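You operate a simulated robot arm through the tools that you are given. There is no shell and no other tool. Be economical: measure what you need, move in short steps, check, and stop when the job is done.

Carry out the task below with a simulated two-armed robot. There is one attempt and no reset: what you move stays moved.

JOB
Shut the oil cupboard door. Then press the flash button two times. Then put the blue mug in the sink bowl. Then open the lamps drawer, put the lamp carton on the green mat on the dark worktop away inside and shut the drawer again. Then take the blue ink cartridge from the green mat on the dark worktop and put it on the bare end of the dark worktop. Then push the tea cupboard door shut. Then fetch the white bulb and stand it on top of the cream bulb carton. Then take the spare yellow block fuse and leave it in the dark grey tray. Then take the grey cap and put it on the green mat on the dark worktop. Then open the black cabinet door a, fetch the yellow charts book and stand it on the upper shelf behind black cabinet door a, then shut the a. Do these in the order given. Set down upright: blue mug, lamp carton, blue ink cartridge, white bulb, yellow charts book.

Only the result counts: the job must be done as asked and must still hold three seconds after the hand-in. Knocking over, shifting, dropping, spilling or breaking anything else fails it. A push-on lid holds only when it is set on centred and level and pressed home; a screw cap is set on level and turned clockwise until tight.

ROBOT AND FRAMES
Two 7-joint arms with two-finger grippers on one trunk, on a base that drives. Base frame: it is fixed to the floor where the robot stands at the start and does not move with it; the origin is under the middle of the robot, x ahead of it, y to its left, z up. Lengths are in mm, angles in degrees, forces in N, time in s.
The left shoulder is at the start at [78, 151, 932], the right one opposite. With the tool pointing down near the work surface each hand reaches from about 100 to 500 mm from the robot's upright axis, wherever it stands, measured 20 degrees to its own side. Places, roughly: bare end of the dark worktop [1200, 1600, 900]; black cabinet door A [1100, 2300, 600]; blue ink cartridge [1000, -750, 1000]; blue mug (11x7x9 cm) [1200, -700, 900]; cream bulb carton [1250, -250, 1000]; dark grey tray (29x21x4 cm) [1000, 1800, 900]; flash button [900, -600, 1000]; green mat on the dark worktop [1200, -500, 900]; grey cap (6x6x3 cm) [-1800, -4000, 900]; lamp carton [1000, -1000, 1000]; lamps drawer [1100, 1200, 700]; lamps drawer inside [1100, 1200, 700]; oil cupboard door [700, 0, 500]; sink bowl inside [1300, -2900, 700]; spare yellow block fuse [-1250, -1500, 1000]; tea cupboard door [800, -2200, 400]; upper shelf behind black cabinet door a [1300, 2300, 600]; white bulb (3x3x6 cm) [-1400, -2000, 1100]; yellow charts book [1500, 5500, 250]. Payload 2.54 kg a hand.
Tool frame (each hand has its own): the origin (TCP) lies between the finger pads and is the grasp point; the fingertips stand 30 mm ahead of it; z points along the fingers, y is the line along which they close. The gripper opens to 116 mm. The gripper's body begins 95 mm behind the TCP.
Orientation is that of the tool frame in the base frame, as a unit quaternion [w, x, y, z]. With the fingers straight down and closing along the base's y, the tool's x points along the base's -x, its y along +y and its z along -z.

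CONTROLS
- The arms move only by the tool servo_tool. It takes "left_rows", "right_rows" or both (then of equal length, played together; a hand with none holds still); each is a list of rows, each an object (a shift or turn left out is 0, a gripper value left out holds the last) with "delta_pos": the shift along the tool's x, y, z in units of 25 mm (1.0 is 25 mm), a list of three; "dr": the turn, a rotation vector about the tool's x, y, z in units of 8 degrees (1.0 is 8 degrees), a list of three. In form: [{"delta_pos": [dx, dy, dz], "dr": [wx, wy, wz]}, ...]. A call has 1 to 10 rows; each row shifts and turns the commanded pose from where the row before left it, along the tool's axes as they then stand. "left_gripper" and "right_gripper" are, for a hand that has rows, the gripper command, from -1 (shut) to 1 (fully open), values between in proportion, set as the call begins (left out, the last holds). A call with a number of a shift or a turn outside -1 to 1 is refused whole. A row lasts 0.2 s, in which the tool goes at most 50 mm and 8.6 degrees; a call with a longer step from one row to the next is refused whole, and so is a gripper value outside its range. A pose out of reach is approached as far as the arm can. The call stops where the force on the tool passes 40 N (or 10 N more than at its start, if that is more) or the arm is blocked; 0.2 s more then pass. Each finger travels about 72 mm/s and halts on what it meets, pressing with about 31 N; the grip force reading is that of the motor and also rises with nothing between the fingers. The clock runs only during rows and for 0.2 s after the last one: add rows that do not move to give the fingers time. The reply holds the time, the measured pose of the TCP, the force on the tool along the base axes, the opening and the grip force, in the units named above and with some noise, with the torque about the TCP (base axes, N m) and any sound that the robot's microphone picked up, and new pictures: "show" is both (left out), scene, wrist or none (wrist: the cameras of the hands that moved).
- Cameras (640 x 400 px; columns grow to the right, rows downward): "scene" is now at [155.7, -24.9, 1095.5]; the picture's right is [-0.27, -0.96, 0.00], its down [-0.13, 0.04, -0.99] and it looks along [0.95, -0.27, -0.13] (base axes); focal length 214 px, centre (320, 200). "left" rides on the left gripper at [69, 15, -122] in its tool frame; the picture's right is [-0.21, 0.98, 0.00], its down [-0.83, -0.18, -0.53] and it looks along [-0.52, -0.11, 0.85] (tool axes); focal length 251 px, centre (320, 200). "right" rides on the right gripper at [69, -15, -122] in its tool frame; the picture's right is [0.21, 0.98, 0.00], its down [-0.83, 0.18, -0.53] and it looks along [-0.52, 0.11, 0.85] (tool axes); focal length 251 px, centre (320, 200). There is no depth. A picture from a camera that has moved, and an enlarged one, comes with that camera's place and axes in the base frame and with its lens.
- lift_body(by): slides the trunk up (or, below 0, down) by that many mm; the arms and the scene camera ride with it, the base frame stays. It gives what a move gives, with no picture.
- drive_base(legs): drives the robot by 1 to 6 legs, each [ahead, left, turn to the left] in mm, mm and degrees, along the robot's own axes; the way and the turn of a leg run together, so that a leg with both is an arc; at most 1500 mm and 180 degrees a leg. The arms and the cameras ride along, it lands a little off, and it stops where it bumps. It gives what a move gives, and a new picture of the scene camera.
- head_to(pan, tilt): turns the head with the scene camera to pan (to the left, within 80 degrees either way) and tilt (down, from -29 to 69), counted from straight ahead of the robot. It gives what a move gives, and a new picture of the scene camera.
- enlarge(camera, box): a new picture of the part [left, top, right, bottom] of that camera's present view, enlarged. The clock stands still meanwhile.
- close_job(): hands the job in; it is judged then, once.

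Work in short steps. Places have to be worked out from the pictures, the camera data and where the tool is seen: move nearer, look again, correct. Check each grasp and each placing, and mend what went wrong. You have 535 turns and 360 pictures in all, those below and enlarged ones among them. Open the grippers and draw the arms clear of the work before you hand the job in, unless the task says otherwise.

The tools are called after "Emit:" by a JSON object that holds its "api" and its "payload". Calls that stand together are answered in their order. servo_tool: Moves the arms, as the interface text tells. Its arguments: {"type":"object","properties":{"left_rows":{"type":"array","items":{"type":"object","properties":{"delta_pos":{"type":"array","items":{"type":"number"}},"dr":{"type":"array","items":{"type":"number"}}}}},"left_gripper":{"type":"number"},"right_rows":{"type":"array","items":{"type":"object","properties":{"delta_pos":{"type":"array","items":{"type":"number"}},"dr":{"type":"array","items":{"type":"number"}}}}},"right_gripper":{"type":"number"},"show":{"type":"string","enum":["both","scene","wrist","none"]}},"required":[]} The other tools are called the same way: lift_body (by) slides the trunk up or down; drive_base (legs) drives the base; head_to (pan, tilt) turns the head that bears the scene camera; enlarge (camera, box) takes an enlarged picture of a part of a camera's view; close_job () hands the job in.

At the start:

```text
time: 0.0
left_position: [400.9, 72.7, 1197.9]
left_ee_rot: [0.001, 0.0, 1.0, -0.001]
left_ft_force: [-0.4, 0.2, -0.3]
left_ft_torque: [-0.01, 0.01, -0.03]
left_gripper_width: 116.0
left_finger_force: 0.0
right_position: [354.3, -200.4, 999.5]
right_ee_rot: [0.0, -0.001, 1.0, 0.0]
right_ft_force: [-0.8, 0.4, 0.5]
right_ft_torque: [0.0, -0.01, -0.01]
right_gripper_width: 115.9
right_finger_force: 0.1
trunk travel left (down, up): [-168.0, 121.0]
robot x, y, heading: [1.5, 0.5, -0.1]
head pan, tilt: [-15.8, 7.6]
```

scene: 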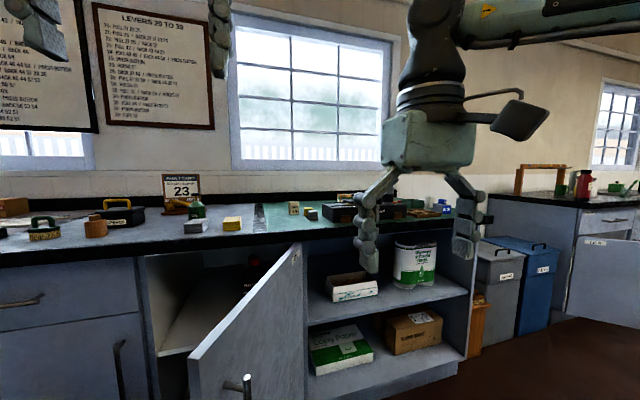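
right: 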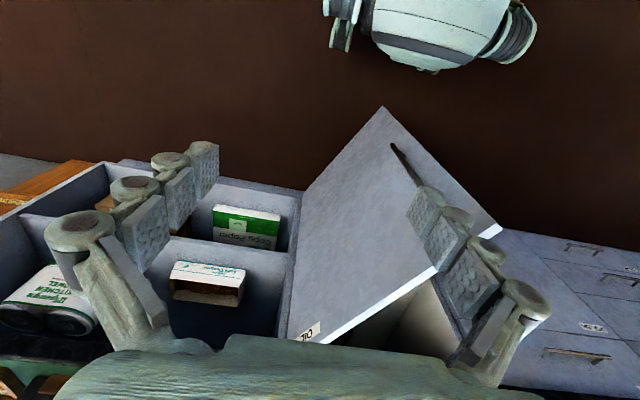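
left: 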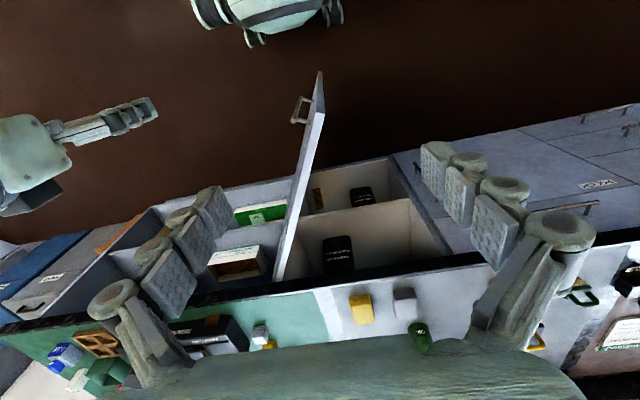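

I'll look at the oil door from above by tilting the head down.

Emit:
{"api": "head_to", "payload": {"pan": 0, "tilt": 40}}

```text
time: 1.0
left_position: [399.8, 73.4, 1198.9]
left_ee_rot: [0.0, 0.0, 1.0, -0.001]
left_ft_force: [-0.4, -0.3, 0.2]
left_ft_torque: [0.04, -0.02, -0.03]
left_gripper_width: 115.9
left_finger_force: 0.0
right_position: [353.7, -199.5, 1000.6]
right_ee_rot: [0.001, 0.0, 1.0, 0.0]
right_ft_force: [-0.2, -0.8, 0.2]
right_ft_torque: [0.02, -0.02, 0.02]
right_gripper_width: 116.0
right_finger_force: 0.1
trunk travel left (down, up): [-168.0, 121.0]
robot x, y, heading: [1.1, -1.6, -0.1]
head pan, tilt: [0.0, 40.0]
camera scene: at [151.7, 0.4, 1043.9], right [0.0, -1.0, 0.0], down [-0.64, 0.0, -0.77], along [0.77, 0.0, -0.64], focal length 214 px, centre (320, 200)
```

scene: 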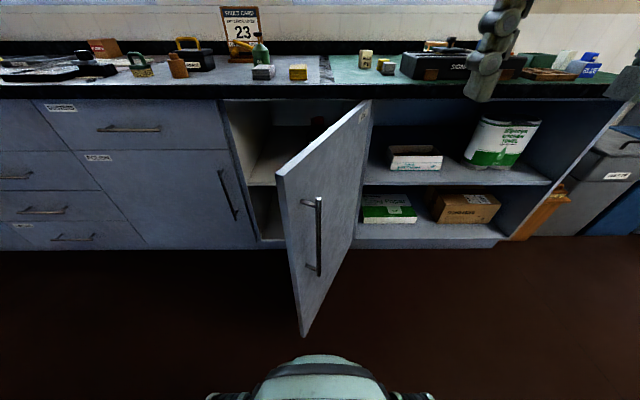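

The oil door spans from its hinge at about (850,-155) to its free edge near (450,68), 60° open, with its top at about z 860. I shut the right gripper and tilt it forward to push the outer face.

Emit:
{"api": "servo_tool", "payload": {"right_rows": [{"dr": [0, -1, 0]}, {"dr": [0, -1, 0]}, {"dr": [0, -1, 0]}, {"dr": [0, -1, 0]}, {"dr": [0, -1, 0]}, {"dr": [0, -1, 0]}, {"dr": [0, -1, 0]}], "right_gripper": -1, "show": "scene"}}

```text
time: 2.6
left_position: [401.5, 72.5, 1199.1]
left_ee_rot: [0.001, -0.001, 1.0, -0.001]
left_ft_force: [-0.1, -0.3, 0.4]
left_ft_torque: [0.0, -0.01, -0.03]
left_gripper_width: 116.1
left_finger_force: 0.0
right_position: [369.3, -198.1, 1033.9]
right_ee_rot: [0.47, 0.0, 0.883, 0.0]
right_ft_force: [0.0, -0.4, -0.8]
right_ft_torque: [0.01, -0.01, -0.04]
right_gripper_width: 0.0
right_finger_force: 29.0
right hand out of reach, approached as far as the arm can: row 6, 7
trunk travel left (down, up): [-168.0, 121.0]
robot x, y, heading: [-3.1, 1.6, -0.1]
head pan, tilt: [0.0, 40.0]
camera scene: at [151.7, 0.4, 1043.9], right [0.0, -1.0, 0.0], down [-0.64, 0.0, -0.77], along [0.77, 0.0, -0.64], focal length 214 px, centre (320, 200)
```

scene: 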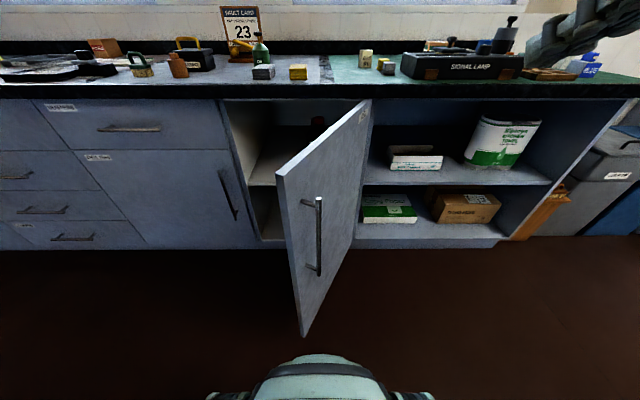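

The hand is tilted 56° forward. I lower it in front of the door's outer face, on the hinge side.

Emit:
{"api": "servo_tool", "payload": {"right_rows": [{"delta_pos": [0.81, 0.3, 0.97]}, {"delta_pos": [0.81, 0.3, 0.97]}, {"delta_pos": [0.81, 0.3, 0.97]}, {"delta_pos": [0.81, 0.3, 0.97]}, {"delta_pos": [0.81, 0.3, 0.97]}, {"delta_pos": [0.81, 0.3, 0.97]}, {"delta_pos": [0.81, 0.3, 0.97]}, {"delta_pos": [0.81, 0.3, 0.97]}, {"delta_pos": [0.81, 0.3, 0.97]}], "show": "scene"}}

```text
time: 4.6
left_position: [400.8, 73.1, 1198.5]
left_ee_rot: [0.0, 0.0, 1.0, -0.001]
left_ft_force: [-0.1, -0.1, -0.2]
left_ft_torque: [-0.05, -0.02, -0.01]
left_gripper_width: 115.9
left_finger_force: 0.0
right_position: [506.7, -111.4, 833.0]
right_ee_rot: [0.471, 0.001, 0.882, 0.0]
right_ft_force: [0.7, 0.4, -1.5]
right_ft_torque: [-0.01, 0.01, 0.02]
right_gripper_width: 0.1
right_finger_force: 28.2
right hand out of reach, approached as far as the arm can: row 1, 2, 3, 4, 5, 6
trunk travel left (down, up): [-168.0, 121.0]
robot x, y, heading: [1.4, -1.3, -0.0]
head pan, tilt: [0.0, 40.0]
camera scene: at [152.1, 0.3, 1043.8], right [0.0, -1.0, 0.0], down [-0.64, 0.0, -0.77], along [0.77, 0.0, -0.64], focal length 214 px, centre (320, 200)
```

scene: 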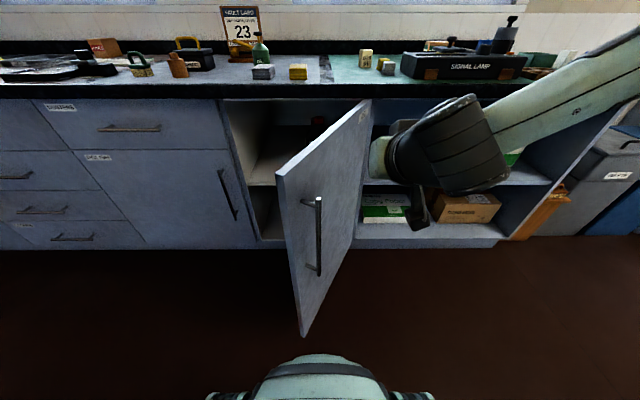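

Hand is beside the door's face at about (507,-111,833). I go down 50 mm and push left (+y).

Emit:
{"api": "servo_tool", "payload": {"right_rows": [{"delta_pos": [0.83, 0, 0.56]}, {"delta_pos": [0.83, 0, 0.56]}, {"delta_pos": [0, 1, 0]}, {"delta_pos": [0, 1, 0]}, {"delta_pos": [0, 1, 0]}, {"delta_pos": [0, 1, 0]}, {"delta_pos": [0, 1, 0]}, {"delta_pos": [-0.28, 1, 0.41]}, {"delta_pos": [-0.28, 1, 0.41]}, {"delta_pos": [-0.28, 1, 0.41]}], "show": "scene"}}

```text
time: 6.8
left_position: [402.2, 73.3, 1198.1]
left_ee_rot: [0.001, -0.001, 1.0, -0.001]
left_ft_force: [0.9, 0.7, 0.6]
left_ft_torque: [0.0, 0.0, -0.02]
left_gripper_width: 115.8
left_finger_force: 0.1
right_position: [553.3, -60.3, 831.7]
right_ee_rot: [0.47, -0.001, 0.883, 0.002]
right_ft_force: [-0.1, 0.4, -0.6]
right_ft_torque: [0.03, -0.01, -0.01]
right_gripper_width: 0.1
right_finger_force: 29.1
right hand out of reach, approached as far as the arm can: row 4, 5, 6, 7, 8, 9, 10
trunk travel left (down, up): [-168.0, 121.0]
robot x, y, heading: [-1.6, -1.4, 0.2]
head pan, tilt: [0.0, 40.0]
camera scene: at [151.8, 0.4, 1043.9], right [0.0, -1.0, 0.0], down [-0.64, 0.0, -0.77], along [0.77, 0.0, -0.64], focal length 214 px, centre (320, 200)
```

scene: 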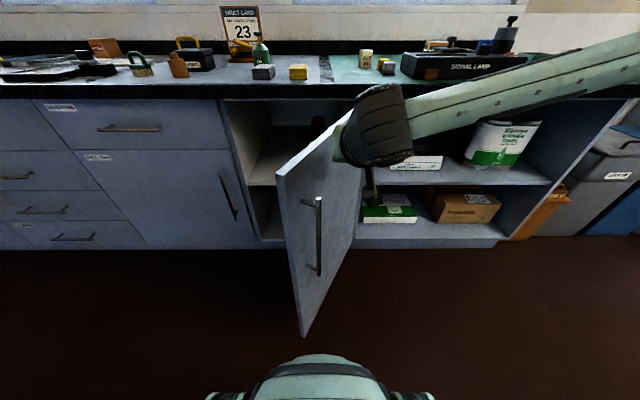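

The arm is near its reach limit there, so I'll use the base: strafe left to make contact and then forward-left along the door's arc.

Emit:
{"api": "drive_base", "payload": {"legs": [[0, 60, 0], [72, 87, 0]]}}

```text
time: 9.1
left_position: [472.7, 216.2, 1199.3]
left_ee_rot: [0.001, -0.001, 1.0, -0.001]
left_ft_force: [0.9, 0.2, -0.1]
left_ft_torque: [0.0, 0.04, 0.01]
left_gripper_width: 116.0
left_finger_force: 0.1
right_position: [624.6, 82.8, 831.2]
right_ee_rot: [0.469, 0.0, 0.883, 0.001]
right_ft_force: [0.0, 0.6, -0.3]
right_ft_torque: [0.01, 0.01, -0.03]
right_gripper_width: 0.1
right_finger_force: 28.8
trunk travel left (down, up): [-168.0, 121.0]
robot x, y, heading: [70.1, 142.7, -0.2]
head pan, tilt: [0.0, 40.0]
camera scene: at [223.4, 144.1, 1043.8], right [0.0, -1.0, 0.0], down [-0.64, 0.0, -0.77], along [0.77, 0.0, -0.64], focal length 214 px, centre (320, 200)
```

scene: 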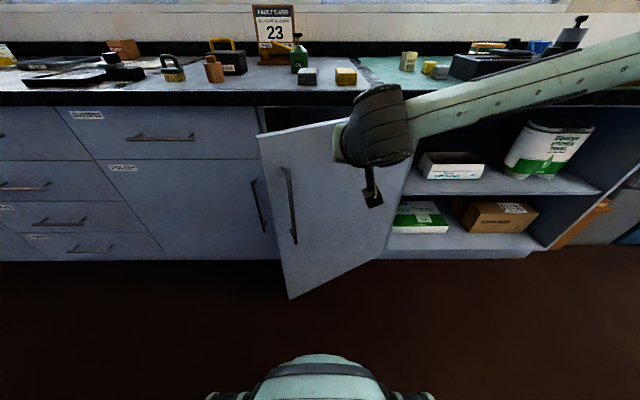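

The door is swinging shut nicely; I continue the arc forward.

Emit:
{"api": "drive_base", "payload": {"legs": [[93, 50, 0], [90, 15, 0]]}}

```text
time: 11.0
left_position: [653.1, 282.4, 1199.4]
left_ee_rot: [-0.001, -0.001, 1.0, -0.001]
left_ft_force: [1.0, 0.0, -0.4]
left_ft_torque: [-0.05, 0.01, 0.02]
left_gripper_width: 116.1
left_finger_force: 0.0
right_position: [805.0, 148.0, 830.5]
right_ee_rot: [0.47, -0.001, 0.883, 0.001]
right_ft_force: [0.1, -0.6, 0.3]
right_ft_torque: [0.04, 0.0, 0.02]
right_gripper_width: 0.1
right_finger_force: 28.4
trunk travel left (down, up): [-168.0, 121.0]
robot x, y, heading: [250.3, 208.6, -0.3]
head pan, tilt: [0.0, 40.0]
camera scene: at [403.0, 209.9, 1043.7], right [0.0, -1.0, 0.0], down [-0.64, 0.0, -0.77], along [0.77, 0.0, -0.64], focal length 214 px, centre (320, 200)
```

scene: 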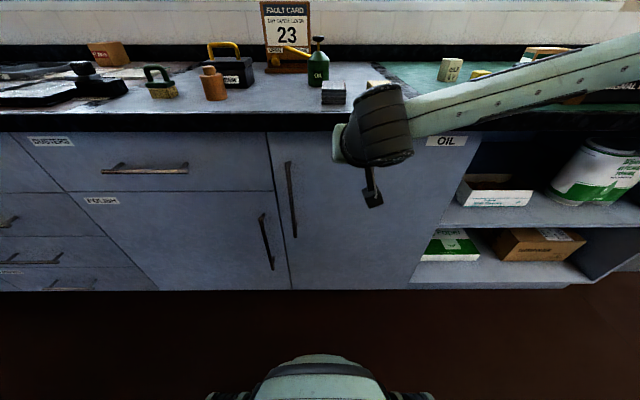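

It looks shut; I press a little further with the arm to confirm it's home.

Emit:
{"api": "servo_tool", "payload": {"right_rows": [{"delta_pos": [-0.56, 0, 0.83]}, {"delta_pos": [-0.28, 0, 0.4]}, {"delta_pos": [-0.28, 0, 0.4]}], "show": "scene"}}

Emit:
{"api": "enlarge", "payload": {"camera": "scene", "box": [220, 110, 480, 300]}}

```text
time: 11.8
left_position: [648.7, 281.8, 1200.1]
left_ee_rot: [0.002, 0.0, 1.0, -0.001]
left_ft_force: [0.6, -0.2, 0.4]
left_ft_torque: [-0.01, -0.01, -0.02]
left_gripper_width: 116.2
left_finger_force: 0.0
right_position: [847.6, 146.5, 833.3]
right_ee_rot: [0.468, -0.002, 0.884, 0.002]
right_ft_force: [-31.8, -4.4, 3.7]
right_ft_torque: [0.09, 0.13, -0.15]
right_gripper_width: 6.3
right_finger_force: 28.4
trunk travel left (down, up): [-168.0, 121.0]
robot x, y, heading: [250.5, 206.9, -0.3]
head pan, tilt: [0.0, 40.0]
camera scene: at [399.7, 209.4, 1044.4], right [0.0, -1.0, 0.0], down [-0.64, 0.0, -0.77], along [0.77, 0.0, -0.64], focal length 214 px, centre (320, 200)
```

scene: 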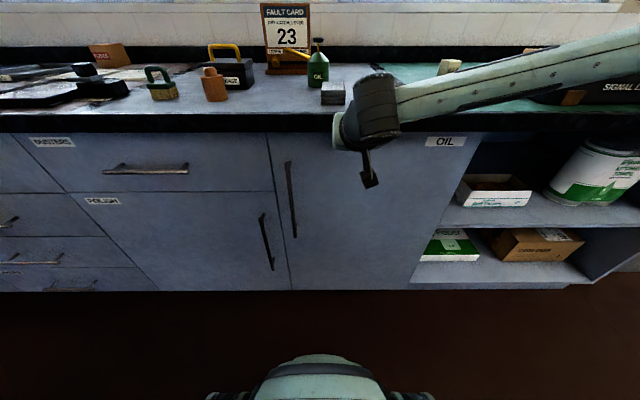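

```text
2.11 times, centred on (350, 205) of scene
camera zoom: at [399.7, 209.4, 1044.4], right [0.0, -1.0, 0.0], down [-0.64, 0.0, -0.77], along [0.77, 0.0, -0.64], focal length 452 px, centre (257, 190)
```

zoom: 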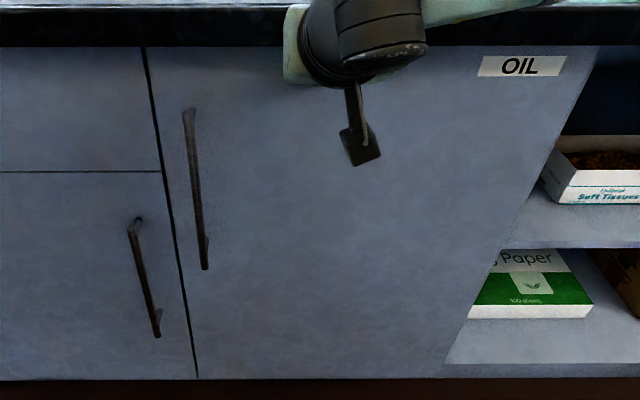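

The oil door is shut (fingertips met it at x≈872). I drive back, then raise the right hand into a neutral tool-down pose.

Emit:
{"api": "drive_base", "payload": {"legs": [[-250, 0, 0]]}}

Emit:
{"api": "servo_tool", "payload": {"right_rows": [{"delta_pos": [0, -0.7, -1]}, {"delta_pos": [-1, -0.7, -1]}, {"delta_pos": [-1, -0.7, -1]}, {"delta_pos": [-1, -0.7, -1]}, {"delta_pos": [-1, -0.7, -1]}, {"delta_pos": [-1, -0.7, -1]}, {"delta_pos": [-1, -0.7, -1]}, {"delta_pos": [-1, -0.7, -1]}, {"delta_pos": [-1, 0, -1]}, {"delta_pos": [-0.5, 0, -1]}], "show": "none"}}

Emit:
{"api": "servo_tool", "payload": {"right_rows": [{"dr": [0, 1, 0]}, {"dr": [0, 1, 0]}, {"dr": [0, 1, 0]}, {"dr": [0, 1, 0]}, {"dr": [0, 1, 0]}, {"dr": [0, 1, 0]}, {"dr": [0, 1, 0]}], "show": "scene"}}

```text
time: 13.6
left_position: [404.6, 280.8, 1200.1]
left_ee_rot: [0.002, 0.0, 1.0, -0.001]
left_ft_force: [0.6, -0.5, 0.2]
left_ft_torque: [-0.03, -0.05, 0.01]
left_gripper_width: 115.7
left_finger_force: 0.0
right_position: [605.6, 144.7, 833.5]
right_ee_rot: [0.469, -0.001, 0.883, 0.002]
right_ft_force: [-0.4, 0.9, -0.7]
right_ft_torque: [-0.02, 0.02, 0.0]
right_gripper_width: 0.0
right_finger_force: 28.6
trunk travel left (down, up): [-168.0, 121.0]
robot x, y, heading: [6.2, 210.0, -0.1]
head pan, tilt: [0.0, 40.0]
camera scene: at [155.6, 209.8, 1044.0], right [0.0, -1.0, 0.0], down [-0.64, 0.0, -0.77], along [0.77, 0.0, -0.64], focal length 214 px, centre (320, 200)
```

scene: 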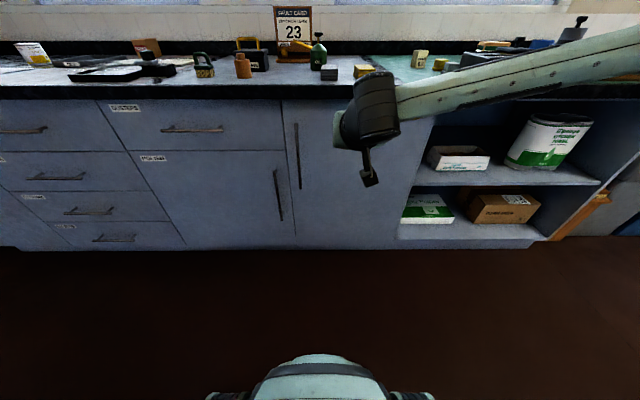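

```text
time: 15.8
left_position: [405.9, 281.5, 1198.3]
left_ee_rot: [0.001, -0.001, 1.0, -0.001]
left_ft_force: [-0.7, 0.8, 0.5]
left_ft_torque: [0.01, 0.01, 0.02]
left_gripper_width: 116.2
left_finger_force: 0.0
right_position: [517.0, 4.0, 1150.1]
right_ee_rot: [0.47, 0.0, 0.883, 0.001]
right_ft_force: [0.6, 0.1, -0.3]
right_ft_torque: [-0.01, 0.01, -0.01]
right_gripper_width: 0.2
right_finger_force: 28.9
trunk travel left (down, up): [-168.0, 121.0]
robot x, y, heading: [2.2, 208.9, -0.2]
head pan, tilt: [0.0, 40.0]
```

```text
time: 17.4
left_position: [405.8, 281.0, 1199.1]
left_ee_rot: [0.0, 0.0, 1.0, -0.001]
left_ft_force: [0.5, 0.3, -0.2]
left_ft_torque: [0.0, 0.01, 0.0]
left_gripper_width: 116.1
left_finger_force: 0.0
right_position: [493.2, -12.5, 1110.7]
right_ee_rot: [0.0, -0.001, 1.0, 0.001]
right_ft_force: [-0.3, -0.1, -0.9]
right_ft_torque: [-0.01, 0.01, -0.03]
right_gripper_width: 0.1
right_finger_force: 28.6
right hand out of reach, approached as far as the arm can: row 6, 7
trunk travel left (down, up): [-168.0, 121.0]
robot x, y, heading: [5.6, 207.8, -0.2]
head pan, tilt: [0.0, 40.0]
camera scene: at [156.3, 209.7, 1043.8], right [0.0, -1.0, 0.0], down [-0.64, 0.0, -0.77], along [0.77, 0.0, -0.64], focal length 214 px, centre (320, 200)
```

scene: 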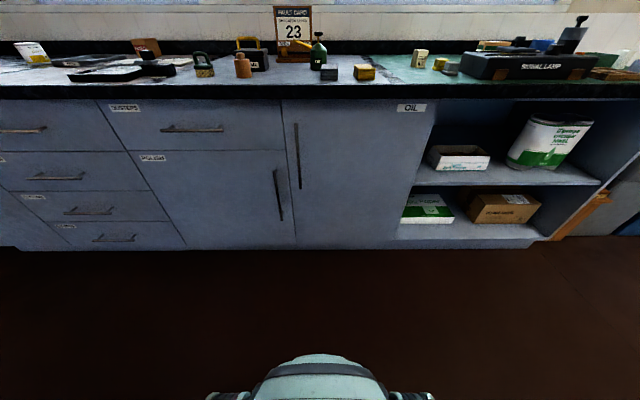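

Now I drive right to face the green mat and signal lamp with the flash button.

Emit:
{"api": "drive_base", "payload": {"legs": [[0, -700, 0]]}}

Emit:
{"api": "head_to", "payload": {"pan": 0, "tilt": 25}}

```text
time: 24.7
left_position: [402.4, -433.4, 1199.4]
left_ee_rot: [0.001, 0.004, 1.0, -0.001]
left_ft_force: [-1.6, -0.5, 0.0]
left_ft_torque: [0.02, 0.01, -0.01]
left_gripper_width: 115.9
left_finger_force: 0.0
right_position: [486.1, -730.9, 1110.8]
right_ee_rot: [0.0, 0.004, 1.0, 0.003]
right_ft_force: [0.5, 0.0, -0.6]
right_ft_torque: [-0.04, 0.01, 0.0]
right_gripper_width: 0.0
right_finger_force: 29.1
trunk travel left (down, up): [-168.0, 121.0]
robot x, y, heading: [-1.8, -500.4, -0.5]
head pan, tilt: [0.0, 40.0]
camera scene: at [152.1, -504.0, 1043.9], right [-0.01, -1.0, 0.0], down [-0.64, 0.01, -0.77], along [0.77, -0.01, -0.64], focal length 214 px, centre (320, 200)
```

scene: 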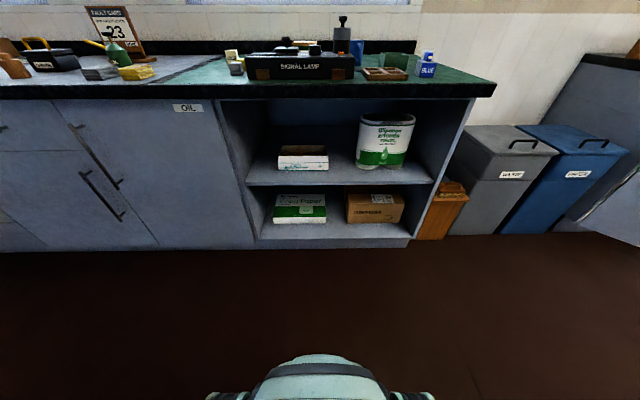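

```text
time: 25.4
left_position: [402.3, -433.9, 1199.8]
left_ee_rot: [0.001, 0.004, 1.0, -0.001]
left_ft_force: [0.2, 0.0, -0.4]
left_ft_torque: [0.02, 0.01, -0.02]
left_gripper_width: 116.0
left_finger_force: 0.1
right_position: [489.2, -730.1, 1110.5]
right_ee_rot: [0.001, 0.003, 1.0, 0.002]
right_ft_force: [0.4, 0.3, -0.1]
right_ft_torque: [0.04, -0.04, 0.03]
right_gripper_width: 0.2
right_finger_force: 29.1
trunk travel left (down, up): [-168.0, 121.0]
robot x, y, heading: [1.2, -504.0, -0.6]
head pan, tilt: [0.0, 25.0]
camera scene: at [159.2, -504.0, 1067.1], right [-0.01, -1.0, 0.0], down [-0.42, 0.0, -0.91], along [0.91, -0.01, -0.42], focal length 214 px, centre (320, 200)
```

scene: 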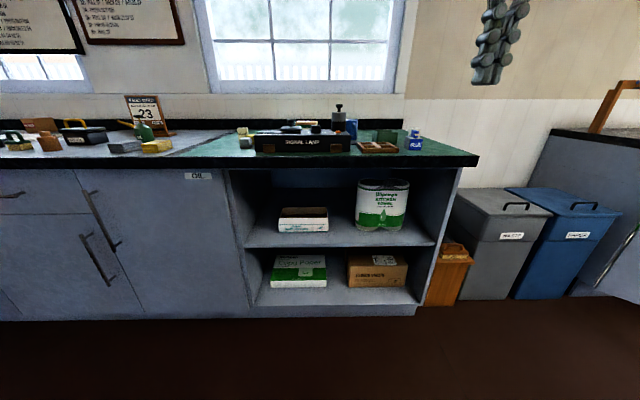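

I raise the trunk and drive closer for a better view of the worktop.

Emit:
{"api": "lift_body", "payload": {"by": 120}}

Emit:
{"api": "drive_base", "payload": {"legs": [[250, 0, 0]]}}

Emit:
{"api": "head_to", "payload": {"pan": 0, "tilt": 35}}

```text
time: 26.9
left_position: [402.0, -434.3, 1318.3]
left_ee_rot: [0.001, 0.005, 1.0, -0.001]
left_ft_force: [-0.1, -0.7, -0.4]
left_ft_torque: [0.0, 0.01, 0.01]
left_gripper_width: 115.8
left_finger_force: 0.0
right_position: [487.1, -729.3, 1231.2]
right_ee_rot: [0.001, 0.004, 1.0, 0.002]
right_ft_force: [-0.1, -0.4, -0.9]
right_ft_torque: [0.0, -0.01, -0.01]
right_gripper_width: 0.2
right_finger_force: 28.5
trunk travel left (down, up): [-288.0, 1.0]
robot x, y, heading: [5.3, -506.4, -0.3]
head pan, tilt: [0.0, 25.0]
```

```text
time: 28.8
left_position: [653.9, -437.5, 1320.1]
left_ee_rot: [0.0, 0.005, 1.0, -0.001]
left_ft_force: [0.6, -0.5, -0.2]
left_ft_torque: [0.03, 0.04, 0.03]
left_gripper_width: 116.2
left_finger_force: 0.1
right_position: [739.2, -732.6, 1231.1]
right_ee_rot: [0.001, 0.004, 1.0, 0.002]
right_ft_force: [1.2, 0.1, 0.2]
right_ft_torque: [-0.01, 0.02, 0.03]
right_gripper_width: 0.1
right_finger_force: 28.5
trunk travel left (down, up): [-288.0, 1.0]
robot x, y, heading: [250.6, -506.3, -0.4]
head pan, tilt: [0.0, 25.0]
camera scene: at [410.8, -506.7, 1187.1], right [-0.01, -1.0, 0.0], down [-0.42, 0.0, -0.91], along [0.91, -0.01, -0.42], focal length 214 px, centre (320, 200)
```

scene: 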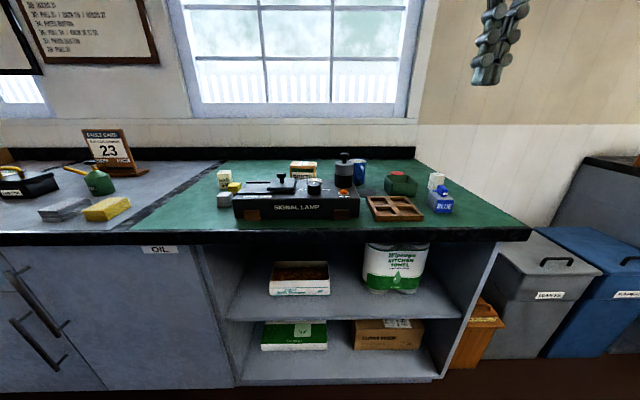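

```text
time: 29.5
left_position: [653.5, -437.2, 1318.9]
left_ee_rot: [0.001, 0.004, 1.0, -0.001]
left_ft_force: [0.1, 0.6, 0.4]
left_ft_torque: [-0.03, -0.01, 0.0]
left_gripper_width: 116.0
left_finger_force: 0.1
right_position: [737.3, -732.5, 1232.7]
right_ee_rot: [0.001, 0.003, 1.0, 0.001]
right_ft_force: [-0.9, -0.6, -0.5]
right_ft_torque: [-0.02, 0.0, 0.01]
right_gripper_width: 0.0
right_finger_force: 28.6
trunk travel left (down, up): [-288.0, 1.0]
robot x, y, heading: [250.5, -506.0, -0.7]
head pan, tilt: [0.0, 35.0]
camera scene: at [406.1, -506.6, 1171.5], right [-0.01, -1.0, 0.0], down [-0.57, 0.01, -0.82], along [0.82, -0.01, -0.57], focal length 214 px, centre (320, 200)
```

scene: 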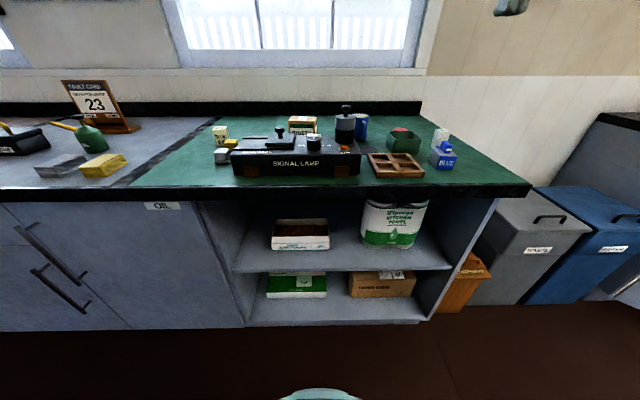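

Emit:
{"api": "enlarge", "payload": {"camera": "scene", "box": [190, 95, 480, 200]}}

```text
2.21 times, centred on (335, 148) of scene
camera zoom: at [406.1, -506.6, 1171.5], right [-0.01, -1.0, 0.0], down [-0.57, 0.01, -0.82], along [0.82, -0.01, -0.57], focal length 473 px, centre (287, 316)
```

zoom: 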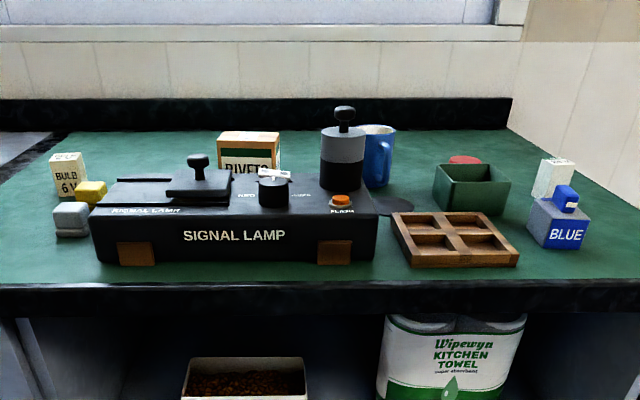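

The orange FLASH button is at about (924,-573,975) on the lamp box. I drive nearer so the right hand can reach it.

Emit:
{"api": "drive_base", "payload": {"legs": [[200, 80, 0.6]]}}

```text
time: 31.1
left_position: [850.0, -355.4, 1319.4]
left_ee_rot: [0.001, 0.003, 1.0, 0.0]
left_ft_force: [0.2, 0.5, -0.3]
left_ft_torque: [-0.01, 0.01, 0.01]
left_gripper_width: 116.0
left_finger_force: 0.2
right_position: [935.4, -651.9, 1230.1]
right_ee_rot: [0.0, 0.001, 1.0, 0.002]
right_ft_force: [1.0, 0.7, -0.7]
right_ft_torque: [-0.01, 0.06, 0.01]
right_gripper_width: 0.0
right_finger_force: 28.7
trunk travel left (down, up): [-288.0, 1.0]
robot x, y, heading: [447.5, -426.9, -0.2]
head pan, tilt: [0.0, 35.0]
camera scene: at [602.6, -427.0, 1171.3], right [-0.01, -1.0, 0.0], down [-0.57, 0.0, -0.82], along [0.82, 0.0, -0.57], focal length 214 px, centre (320, 200)
```

scene: 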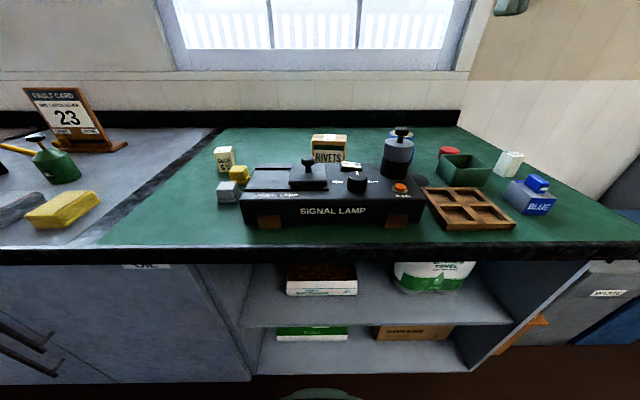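

Triangulation agrees: button at about (928,-573). I move the right hand above it and down to TCP z≈1080, then check with the wrist camera.

Emit:
{"api": "servo_tool", "payload": {"right_rows": [{"delta_pos": [0.3, 1, 0]}, {"delta_pos": [0, 1, 0]}, {"delta_pos": [0, 1, 0]}, {"delta_pos": [0, 0.15, 1]}, {"delta_pos": [0, 0, 1]}, {"delta_pos": [0, 0, 1]}, {"delta_pos": [0, 0, 1]}, {"delta_pos": [0, 0, 1]}, {"delta_pos": [0, 0, 1]}], "show": "both"}}

```text
time: 33.1
left_position: [848.6, -355.6, 1319.3]
left_ee_rot: [0.002, 0.003, 1.0, -0.001]
left_ft_force: [0.4, 0.2, 0.2]
left_ft_torque: [0.0, -0.01, 0.01]
left_gripper_width: 115.8
left_finger_force: 0.1
right_position: [912.9, -588.2, 1062.2]
right_ee_rot: [0.002, 0.001, 1.0, 0.003]
right_ft_force: [-0.1, -0.5, 0.4]
right_ft_torque: [-0.01, 0.04, 0.01]
right_gripper_width: 0.1
right_finger_force: 27.9
right hand out of reach, approached as far as the arm can: row 1, 2, 3
trunk travel left (down, up): [-288.0, 1.0]
robot x, y, heading: [450.6, -430.5, -0.2]
head pan, tilt: [0.0, 35.0]
camera scene: at [602.1, -427.3, 1171.4], right [-0.01, -1.0, 0.0], down [-0.57, 0.0, -0.82], along [0.82, 0.0, -0.57], focal length 214 px, centre (320, 200)
camera right: at [842.3, -603.5, 1184.9], right [-0.21, 0.98, 0.0], down [0.82, 0.18, 0.54], along [0.52, 0.12, -0.84], focal length 251 px, centre (320, 200)
```

scene: 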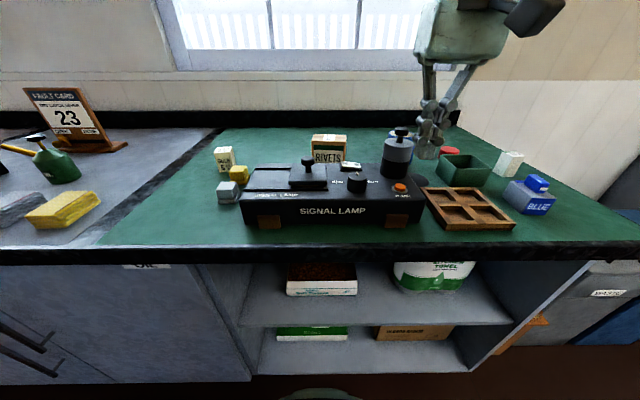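
right: 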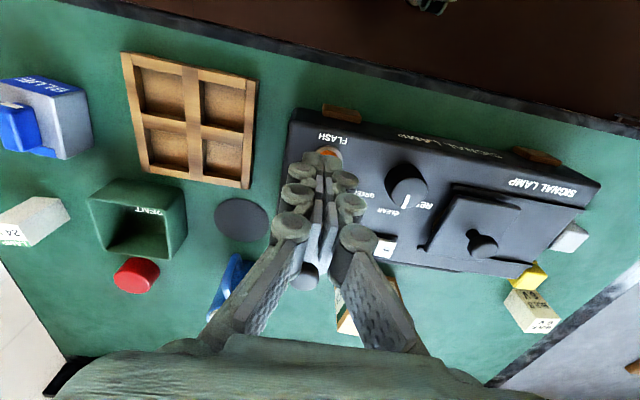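

Wrist view puts the button at (926,-575). I shift over it and descend to just above.

Emit:
{"api": "servo_tool", "payload": {"right_rows": [{"delta_pos": [-0.5, 0.52, 0]}, {"delta_pos": [0, 0, 0.8]}, {"delta_pos": [0, 0, 0.8]}], "show": "both"}}

```text
time: 33.9
left_position: [848.2, -356.0, 1318.9]
left_ee_rot: [0.001, 0.003, 1.0, -0.001]
left_ft_force: [1.1, -0.2, 0.4]
left_ft_torque: [0.01, 0.02, -0.01]
left_gripper_width: 116.0
left_finger_force: 0.0
right_position: [925.6, -573.8, 1019.9]
right_ee_rot: [0.001, 0.001, 1.0, 0.002]
right_ft_force: [-0.4, 0.7, 0.1]
right_ft_torque: [0.0, -0.02, 0.01]
right_gripper_width: 0.0
right_finger_force: 28.9
trunk travel left (down, up): [-288.0, 1.0]
robot x, y, heading: [449.7, -425.3, -0.2]
head pan, tilt: [0.0, 35.0]
camera scene: at [602.3, -427.1, 1171.4], right [-0.01, -1.0, 0.0], down [-0.57, 0.0, -0.82], along [0.82, 0.0, -0.57], focal length 214 px, centre (320, 200)
camera right: at [856.6, -589.4, 1142.1], right [-0.21, 0.98, 0.0], down [0.83, 0.18, 0.54], along [0.52, 0.12, -0.84], focal length 251 px, centre (320, 200)
```

scene: 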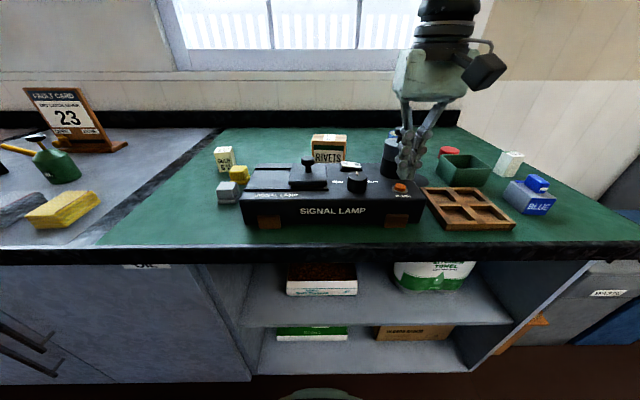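
right: 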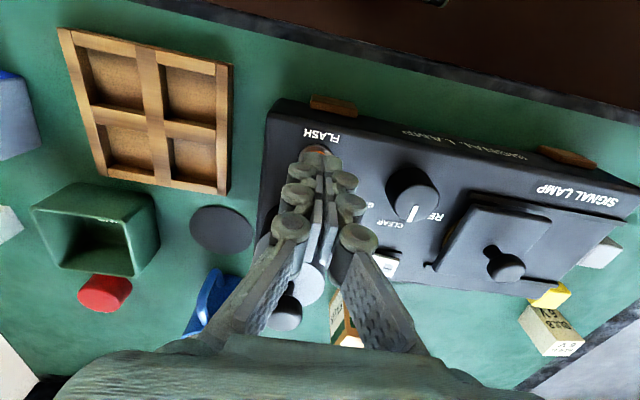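

Aligned. I press slowly downward and watch force and sound.

Emit:
{"api": "servo_tool", "payload": {"right_rows": [{"delta_pos": [0.12, 0, 0.3]}, {"delta_pos": [0, 0, 0.2]}, {"delta_pos": [0, 0, 0.15]}], "show": "none"}}

```text
time: 34.7
left_position: [847.8, -355.8, 1318.9]
left_ee_rot: [0.0, 0.003, 1.0, -0.001]
left_ft_force: [0.8, -0.4, -0.7]
left_ft_torque: [-0.02, 0.01, -0.01]
left_gripper_width: 115.9
left_finger_force: 0.0
right_position: [921.5, -574.4, 1005.2]
right_ee_rot: [0.002, 0.001, 1.0, 0.001]
right_ft_force: [0.0, -0.8, 0.7]
right_ft_torque: [0.0, -0.01, 0.04]
right_gripper_width: 0.0
right_finger_force: 28.9
trunk travel left (down, up): [-288.0, 1.0]
robot x, y, heading: [444.9, -424.3, -0.3]
head pan, tilt: [0.0, 35.0]
```

Emit:
{"api": "servo_tool", "payload": {"right_rows": [{"delta_pos": [0, 0, 0.15]}, {"delta_pos": [0, 0, 0.15]}], "show": "wrist"}}

```text
time: 35.3
left_position: [847.9, -356.7, 1319.3]
left_ee_rot: [0.001, 0.003, 1.0, -0.001]
left_ft_force: [0.2, 1.1, -0.4]
left_ft_torque: [0.0, 0.01, 0.0]
left_gripper_width: 116.2
left_finger_force: 0.1
right_position: [921.9, -575.3, 996.3]
right_ee_rot: [0.0, 0.002, 1.0, 0.002]
right_ft_force: [-0.4, -0.6, -0.4]
right_ft_torque: [0.0, 0.0, -0.01]
right_gripper_width: 0.0
right_finger_force: 28.0
trunk travel left (down, up): [-288.0, 1.0]
robot x, y, heading: [443.9, -425.1, -0.0]
head pan, tilt: [0.0, 35.0]
camera right: at [852.6, -590.0, 1119.9], right [-0.21, 0.98, 0.0], down [0.83, 0.18, 0.54], along [0.52, 0.12, -0.84], focal length 251 px, centre (320, 200)
```

right: 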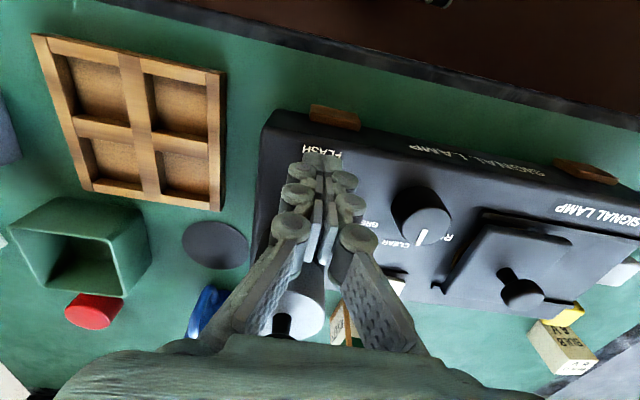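

No contact yet; keep going down slowly.

Emit:
{"api": "servo_tool", "payload": {"right_rows": [{"delta_pos": [0, 0, 0.12]}, {"delta_pos": [0, 0, 0.12]}], "show": "none"}}

```text
time: 35.9
left_position: [848.9, -356.6, 1319.2]
left_ee_rot: [0.002, 0.002, 1.0, 0.0]
left_ft_force: [-0.5, -0.1, -0.5]
left_ft_torque: [-0.04, 0.04, 0.01]
left_gripper_width: 115.8
left_finger_force: 0.0
right_position: [922.4, -574.1, 992.9]
right_ee_rot: [0.001, 0.002, 1.0, 0.003]
right_ft_force: [1.1, -1.2, 3.8]
right_ft_torque: [-0.07, -0.02, 0.02]
right_gripper_width: 6.0
right_finger_force: 28.4
trunk travel left (down, up): [-288.0, 1.0]
robot x, y, heading: [451.5, -426.3, -0.2]
head pan, tilt: [0.0, 35.0]
heard: click
```

Click – first press done. Raise 20 mm, pause, and press again.

Emit:
{"api": "servo_tool", "payload": {"right_rows": [{"delta_pos": [0, 0, -0.4]}, {"delta_pos": [0, 0, -0.4]}, {}, {}], "show": "wrist"}}

Emit:
{"api": "servo_tool", "payload": {"right_rows": [{"delta_pos": [0, 0, 0.4]}, {"delta_pos": [0, 0, 0.2]}, {"delta_pos": [0, 0, 0.12]}, {"delta_pos": [0, 0, 0.08]}], "show": "none"}}

```text
time: 36.9
left_position: [848.4, -356.1, 1319.6]
left_ee_rot: [0.001, 0.003, 1.0, 0.0]
left_ft_force: [-0.8, 0.0, -0.4]
left_ft_torque: [-0.04, 0.0, 0.05]
left_gripper_width: 116.1
left_finger_force: 0.1
right_position: [922.3, -572.9, 1011.5]
right_ee_rot: [0.001, 0.002, 1.0, 0.001]
right_ft_force: [0.6, -0.2, 0.6]
right_ft_torque: [-0.01, -0.03, 0.03]
right_gripper_width: 0.1
right_finger_force: 28.4
trunk travel left (down, up): [-288.0, 1.0]
robot x, y, heading: [445.5, -423.7, -0.7]
head pan, tilt: [0.0, 35.0]
camera right: at [851.7, -588.5, 1134.3], right [-0.21, 0.98, 0.0], down [0.83, 0.18, 0.54], along [0.52, 0.12, -0.84], focal length 251 px, centre (320, 200)
```

right: 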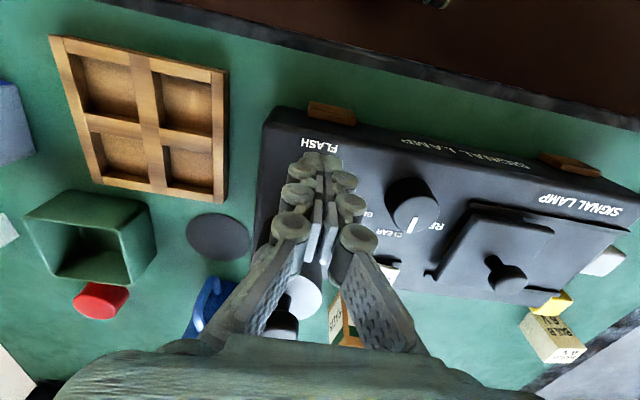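

```text
time: 37.9
left_position: [847.7, -355.2, 1319.6]
left_ee_rot: [0.001, 0.001, 1.0, -0.001]
left_ft_force: [-0.2, -0.2, 0.4]
left_ft_torque: [-0.03, -0.04, -0.03]
left_gripper_width: 116.1
left_finger_force: 0.1
right_position: [923.0, -574.9, 992.7]
right_ee_rot: [0.001, 0.002, 1.0, 0.003]
right_ft_force: [-1.4, 0.4, 2.3]
right_ft_torque: [-0.01, 0.04, 0.0]
right_gripper_width: 6.1
right_finger_force: 28.4
trunk travel left (down, up): [-288.0, 1.0]
robot x, y, heading: [449.4, -426.1, -0.3]
head pan, tilt: [0.0, 35.0]
heard: click
```

Second click – both presses done. I lift straight up and move toward the mug for a wrist view.

Emit:
{"api": "servo_tool", "payload": {"right_rows": [{"delta_pos": [0, 0, -0.8]}, {"delta_pos": [0, 0, -1]}, {"delta_pos": [0, 0, -1]}, {"delta_pos": [0, 0, -1]}, {"delta_pos": [0, 0, -1]}, {"delta_pos": [0, 0, -1]}, {"delta_pos": [-0.5, -1, -0.5]}, {"delta_pos": [-0.5, -1, 0]}, {"delta_pos": [-0.5, -1, 0]}], "right_gripper": 1, "show": "wrist"}}

```text
time: 39.9
left_position: [848.8, -356.2, 1318.5]
left_ee_rot: [0.001, 0.003, 1.0, 0.0]
left_ft_force: [0.0, 0.1, 0.2]
left_ft_torque: [0.03, 0.0, -0.01]
left_gripper_width: 116.0
left_finger_force: 0.1
right_position: [957.9, -648.0, 1149.7]
right_ee_rot: [0.001, 0.001, 1.0, 0.002]
right_ft_force: [0.4, -0.5, 1.1]
right_ft_torque: [0.0, -0.02, 0.01]
right_gripper_width: 116.0
right_finger_force: 0.0
trunk travel left (down, up): [-288.0, 1.0]
robot x, y, heading: [447.1, -428.9, -0.0]
head pan, tilt: [0.0, 35.0]
camera right: at [887.0, -663.1, 1272.3], right [-0.21, 0.98, 0.0], down [0.83, 0.18, 0.54], along [0.52, 0.12, -0.84], focal length 251 px, centre (320, 200)
```

right: 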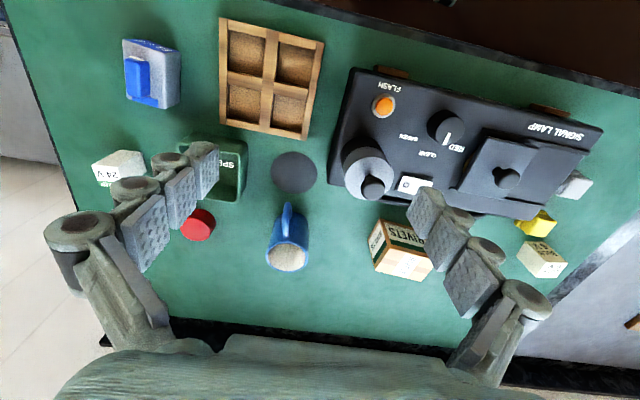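

The mug stands at about (1180,-648), handle toward me, free on both sides. Let me zoom in to see if it holds anything.

Emit:
{"api": "enlarge", "payload": {"camera": "right", "box": [240, 190, 340, 290]}}

Emit:
{"api": "drive_base", "payload": {"legs": [[90, -120, 0]]}}

```text
4.00 times, centred on (290, 240) of right
camera zoom: at [887.0, -663.1, 1272.3], right [-0.21, 0.98, 0.0], down [0.83, 0.18, 0.54], along [0.52, 0.12, -0.84], focal length 1006 px, centre (440, 40)
```

zoom: 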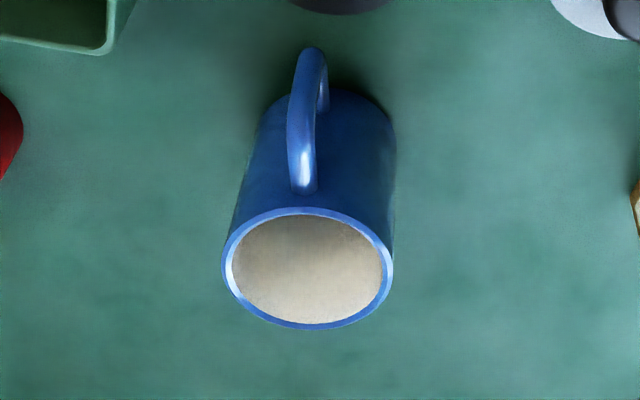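

```text
time: 41.7
left_position: [938.4, -476.1, 1320.8]
left_ee_rot: [0.001, 0.004, 1.0, -0.001]
left_ft_force: [-0.4, -0.6, 0.1]
left_ft_torque: [0.05, -0.03, -0.01]
left_gripper_width: 115.8
left_finger_force: 0.0
right_position: [1045.7, -766.2, 1147.8]
right_ee_rot: [0.001, 0.003, 1.0, 0.002]
right_ft_force: [0.5, -1.0, 0.1]
right_ft_torque: [0.0, 0.0, 0.0]
right_gripper_width: 115.9
right_finger_force: 0.0
trunk travel left (down, up): [-288.0, 1.0]
robot x, y, heading: [538.2, -541.3, -0.3]
head pan, tilt: [0.0, 35.0]
camera scene: at [691.9, -545.9, 1171.4], right [-0.01, -1.0, 0.0], down [-0.57, 0.0, -0.82], along [0.82, -0.01, -0.57], focal length 214 px, centre (320, 200)
```

scene: 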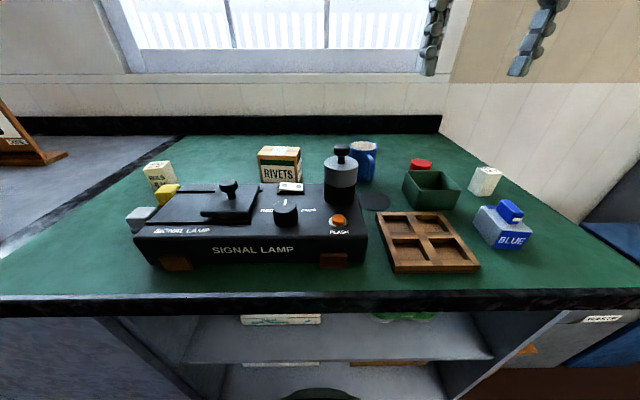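

The mug is empty. No bump at x=538; I try a bit closer.

Emit:
{"api": "drive_base", "payload": {"legs": [[70, 0, 0]]}}

```text
time: 42.9
left_position: [982.3, -473.9, 1319.4]
left_ee_rot: [0.002, -0.001, 1.0, 0.0]
left_ft_force: [0.2, -0.1, 0.4]
left_ft_torque: [0.0, -0.02, 0.04]
left_gripper_width: 115.7
left_finger_force: 0.1
right_position: [1091.8, -763.7, 1149.9]
right_ee_rot: [0.002, -0.001, 1.0, 0.002]
right_ft_force: [0.5, 0.6, 0.2]
right_ft_torque: [0.01, -0.02, 0.01]
right_gripper_width: 116.1
right_finger_force: 0.1
trunk travel left (down, up): [-288.0, 1.0]
robot x, y, heading: [581.6, -545.8, -0.2]
head pan, tilt: [0.0, 35.0]
stopped in leg 1: the robot was blocked; the commanded pose is now the measured one
camera scene: at [735.7, -546.9, 1171.6], right [0.0, -1.0, 0.0], down [-0.57, 0.0, -0.82], along [0.82, 0.0, -0.57], focal length 214 px, centre (320, 200)
```

scene: 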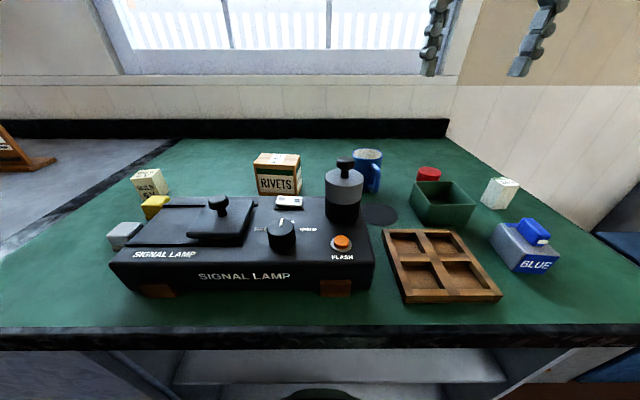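

Blocked at x≈582, so that's the closest. I tilt the right hand 40° forward for reach and move it behind-above the mug line.

Emit:
{"api": "servo_tool", "payload": {"right_rows": [{"dr": [0, -1, 0]}, {"dr": [0, -1, 0]}, {"dr": [0, -1, 0]}, {"dr": [0, -1, 0]}, {"dr": [0, -1, 0]}, {"delta_pos": [0, 1, 0]}, {"delta_pos": [0, 1, 0]}, {"delta_pos": [0, 1, 0]}, {"delta_pos": [0, 1, 0]}], "show": "wrist"}}

```text
time: 44.9
left_position: [984.4, -473.3, 1319.4]
left_ee_rot: [-0.001, -0.001, 1.0, -0.001]
left_ft_force: [-0.1, 0.4, 0.0]
left_ft_torque: [0.02, 0.05, 0.0]
left_gripper_width: 115.8
left_finger_force: 0.0
right_position: [1093.4, -664.9, 1149.1]
right_ee_rot: [0.342, -0.001, 0.94, 0.003]
right_ft_force: [0.5, -0.4, -0.2]
right_ft_torque: [-0.01, 0.0, 0.01]
right_gripper_width: 115.8
right_finger_force: 0.0
trunk travel left (down, up): [-288.0, 1.0]
robot x, y, heading: [583.6, -545.3, -0.3]
head pan, tilt: [0.0, 35.0]
camera right: at [962.6, -680.0, 1199.1], right [-0.17, 0.98, -0.13], down [0.29, 0.18, 0.94], along [0.94, 0.12, -0.31], focal length 251 px, centre (320, 200)
```

right: 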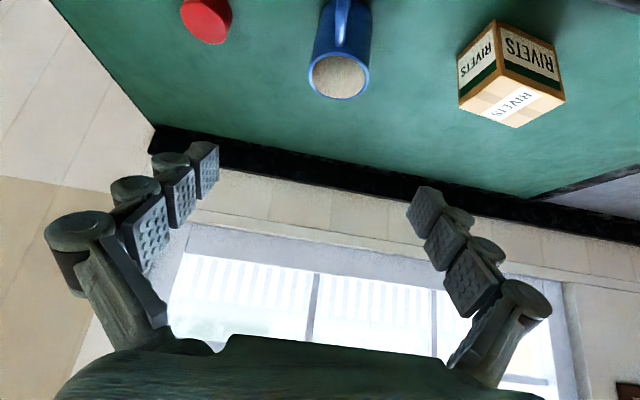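

Mug rim at (1173,-652). I align the hand with it and advance most of the way along the tool axis.

Emit:
{"api": "servo_tool", "payload": {"right_rows": [{"delta_pos": [0.88, 0.28, 0]}, {"delta_pos": [0.88, 0.28, 0]}, {"delta_pos": [0.88, 0, 0]}, {"delta_pos": [0, 0, 1]}, {"delta_pos": [0, 0, 1]}, {"delta_pos": [0, 0, 1]}, {"delta_pos": [0, 0, 1]}, {"delta_pos": [0, 0, 1]}], "show": "both"}}

```text
time: 46.7
left_position: [984.3, -475.8, 1317.7]
left_ee_rot: [0.0, -0.001, 1.0, -0.002]
left_ft_force: [0.9, 0.1, 0.0]
left_ft_torque: [0.01, 0.03, 0.02]
left_gripper_width: 116.0
left_finger_force: 0.0
right_position: [1123.1, -651.5, 1010.3]
right_ee_rot: [0.342, 0.0, 0.94, 0.002]
right_ft_force: [-0.1, 0.4, 0.5]
right_ft_torque: [0.02, -0.02, -0.02]
right_gripper_width: 115.8
right_finger_force: 0.0
trunk travel left (down, up): [-288.0, 1.0]
robot x, y, heading: [579.9, -545.6, 0.1]
head pan, tilt: [0.0, 35.0]
camera scene: at [737.2, -547.2, 1171.3], right [0.0, -1.0, 0.0], down [-0.57, 0.0, -0.82], along [0.82, 0.0, -0.57], focal length 214 px, centre (320, 200)
camera right: at [991.5, -667.7, 1059.8], right [-0.17, 0.98, -0.13], down [0.29, 0.18, 0.94], along [0.94, 0.12, -0.31], focal length 251 px, centre (320, 200)
```

scene: 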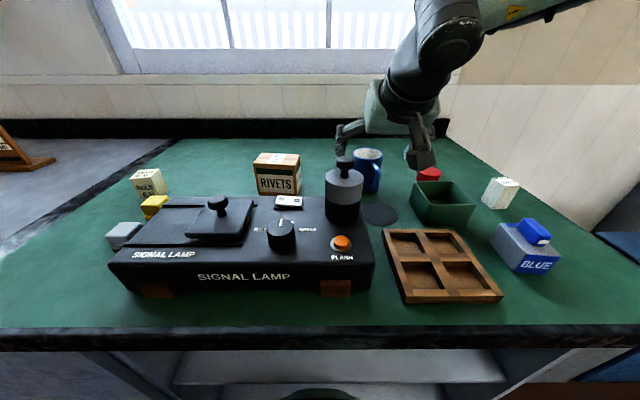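
right: 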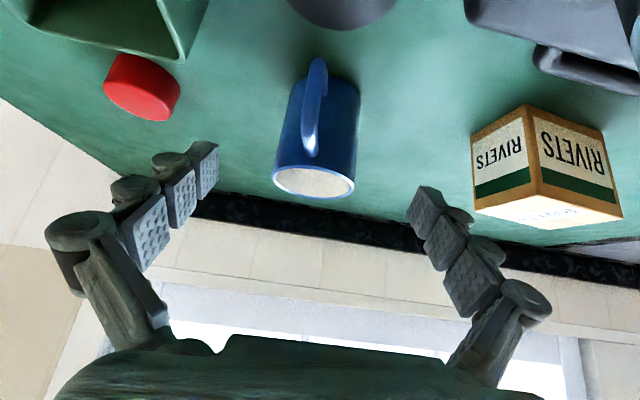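

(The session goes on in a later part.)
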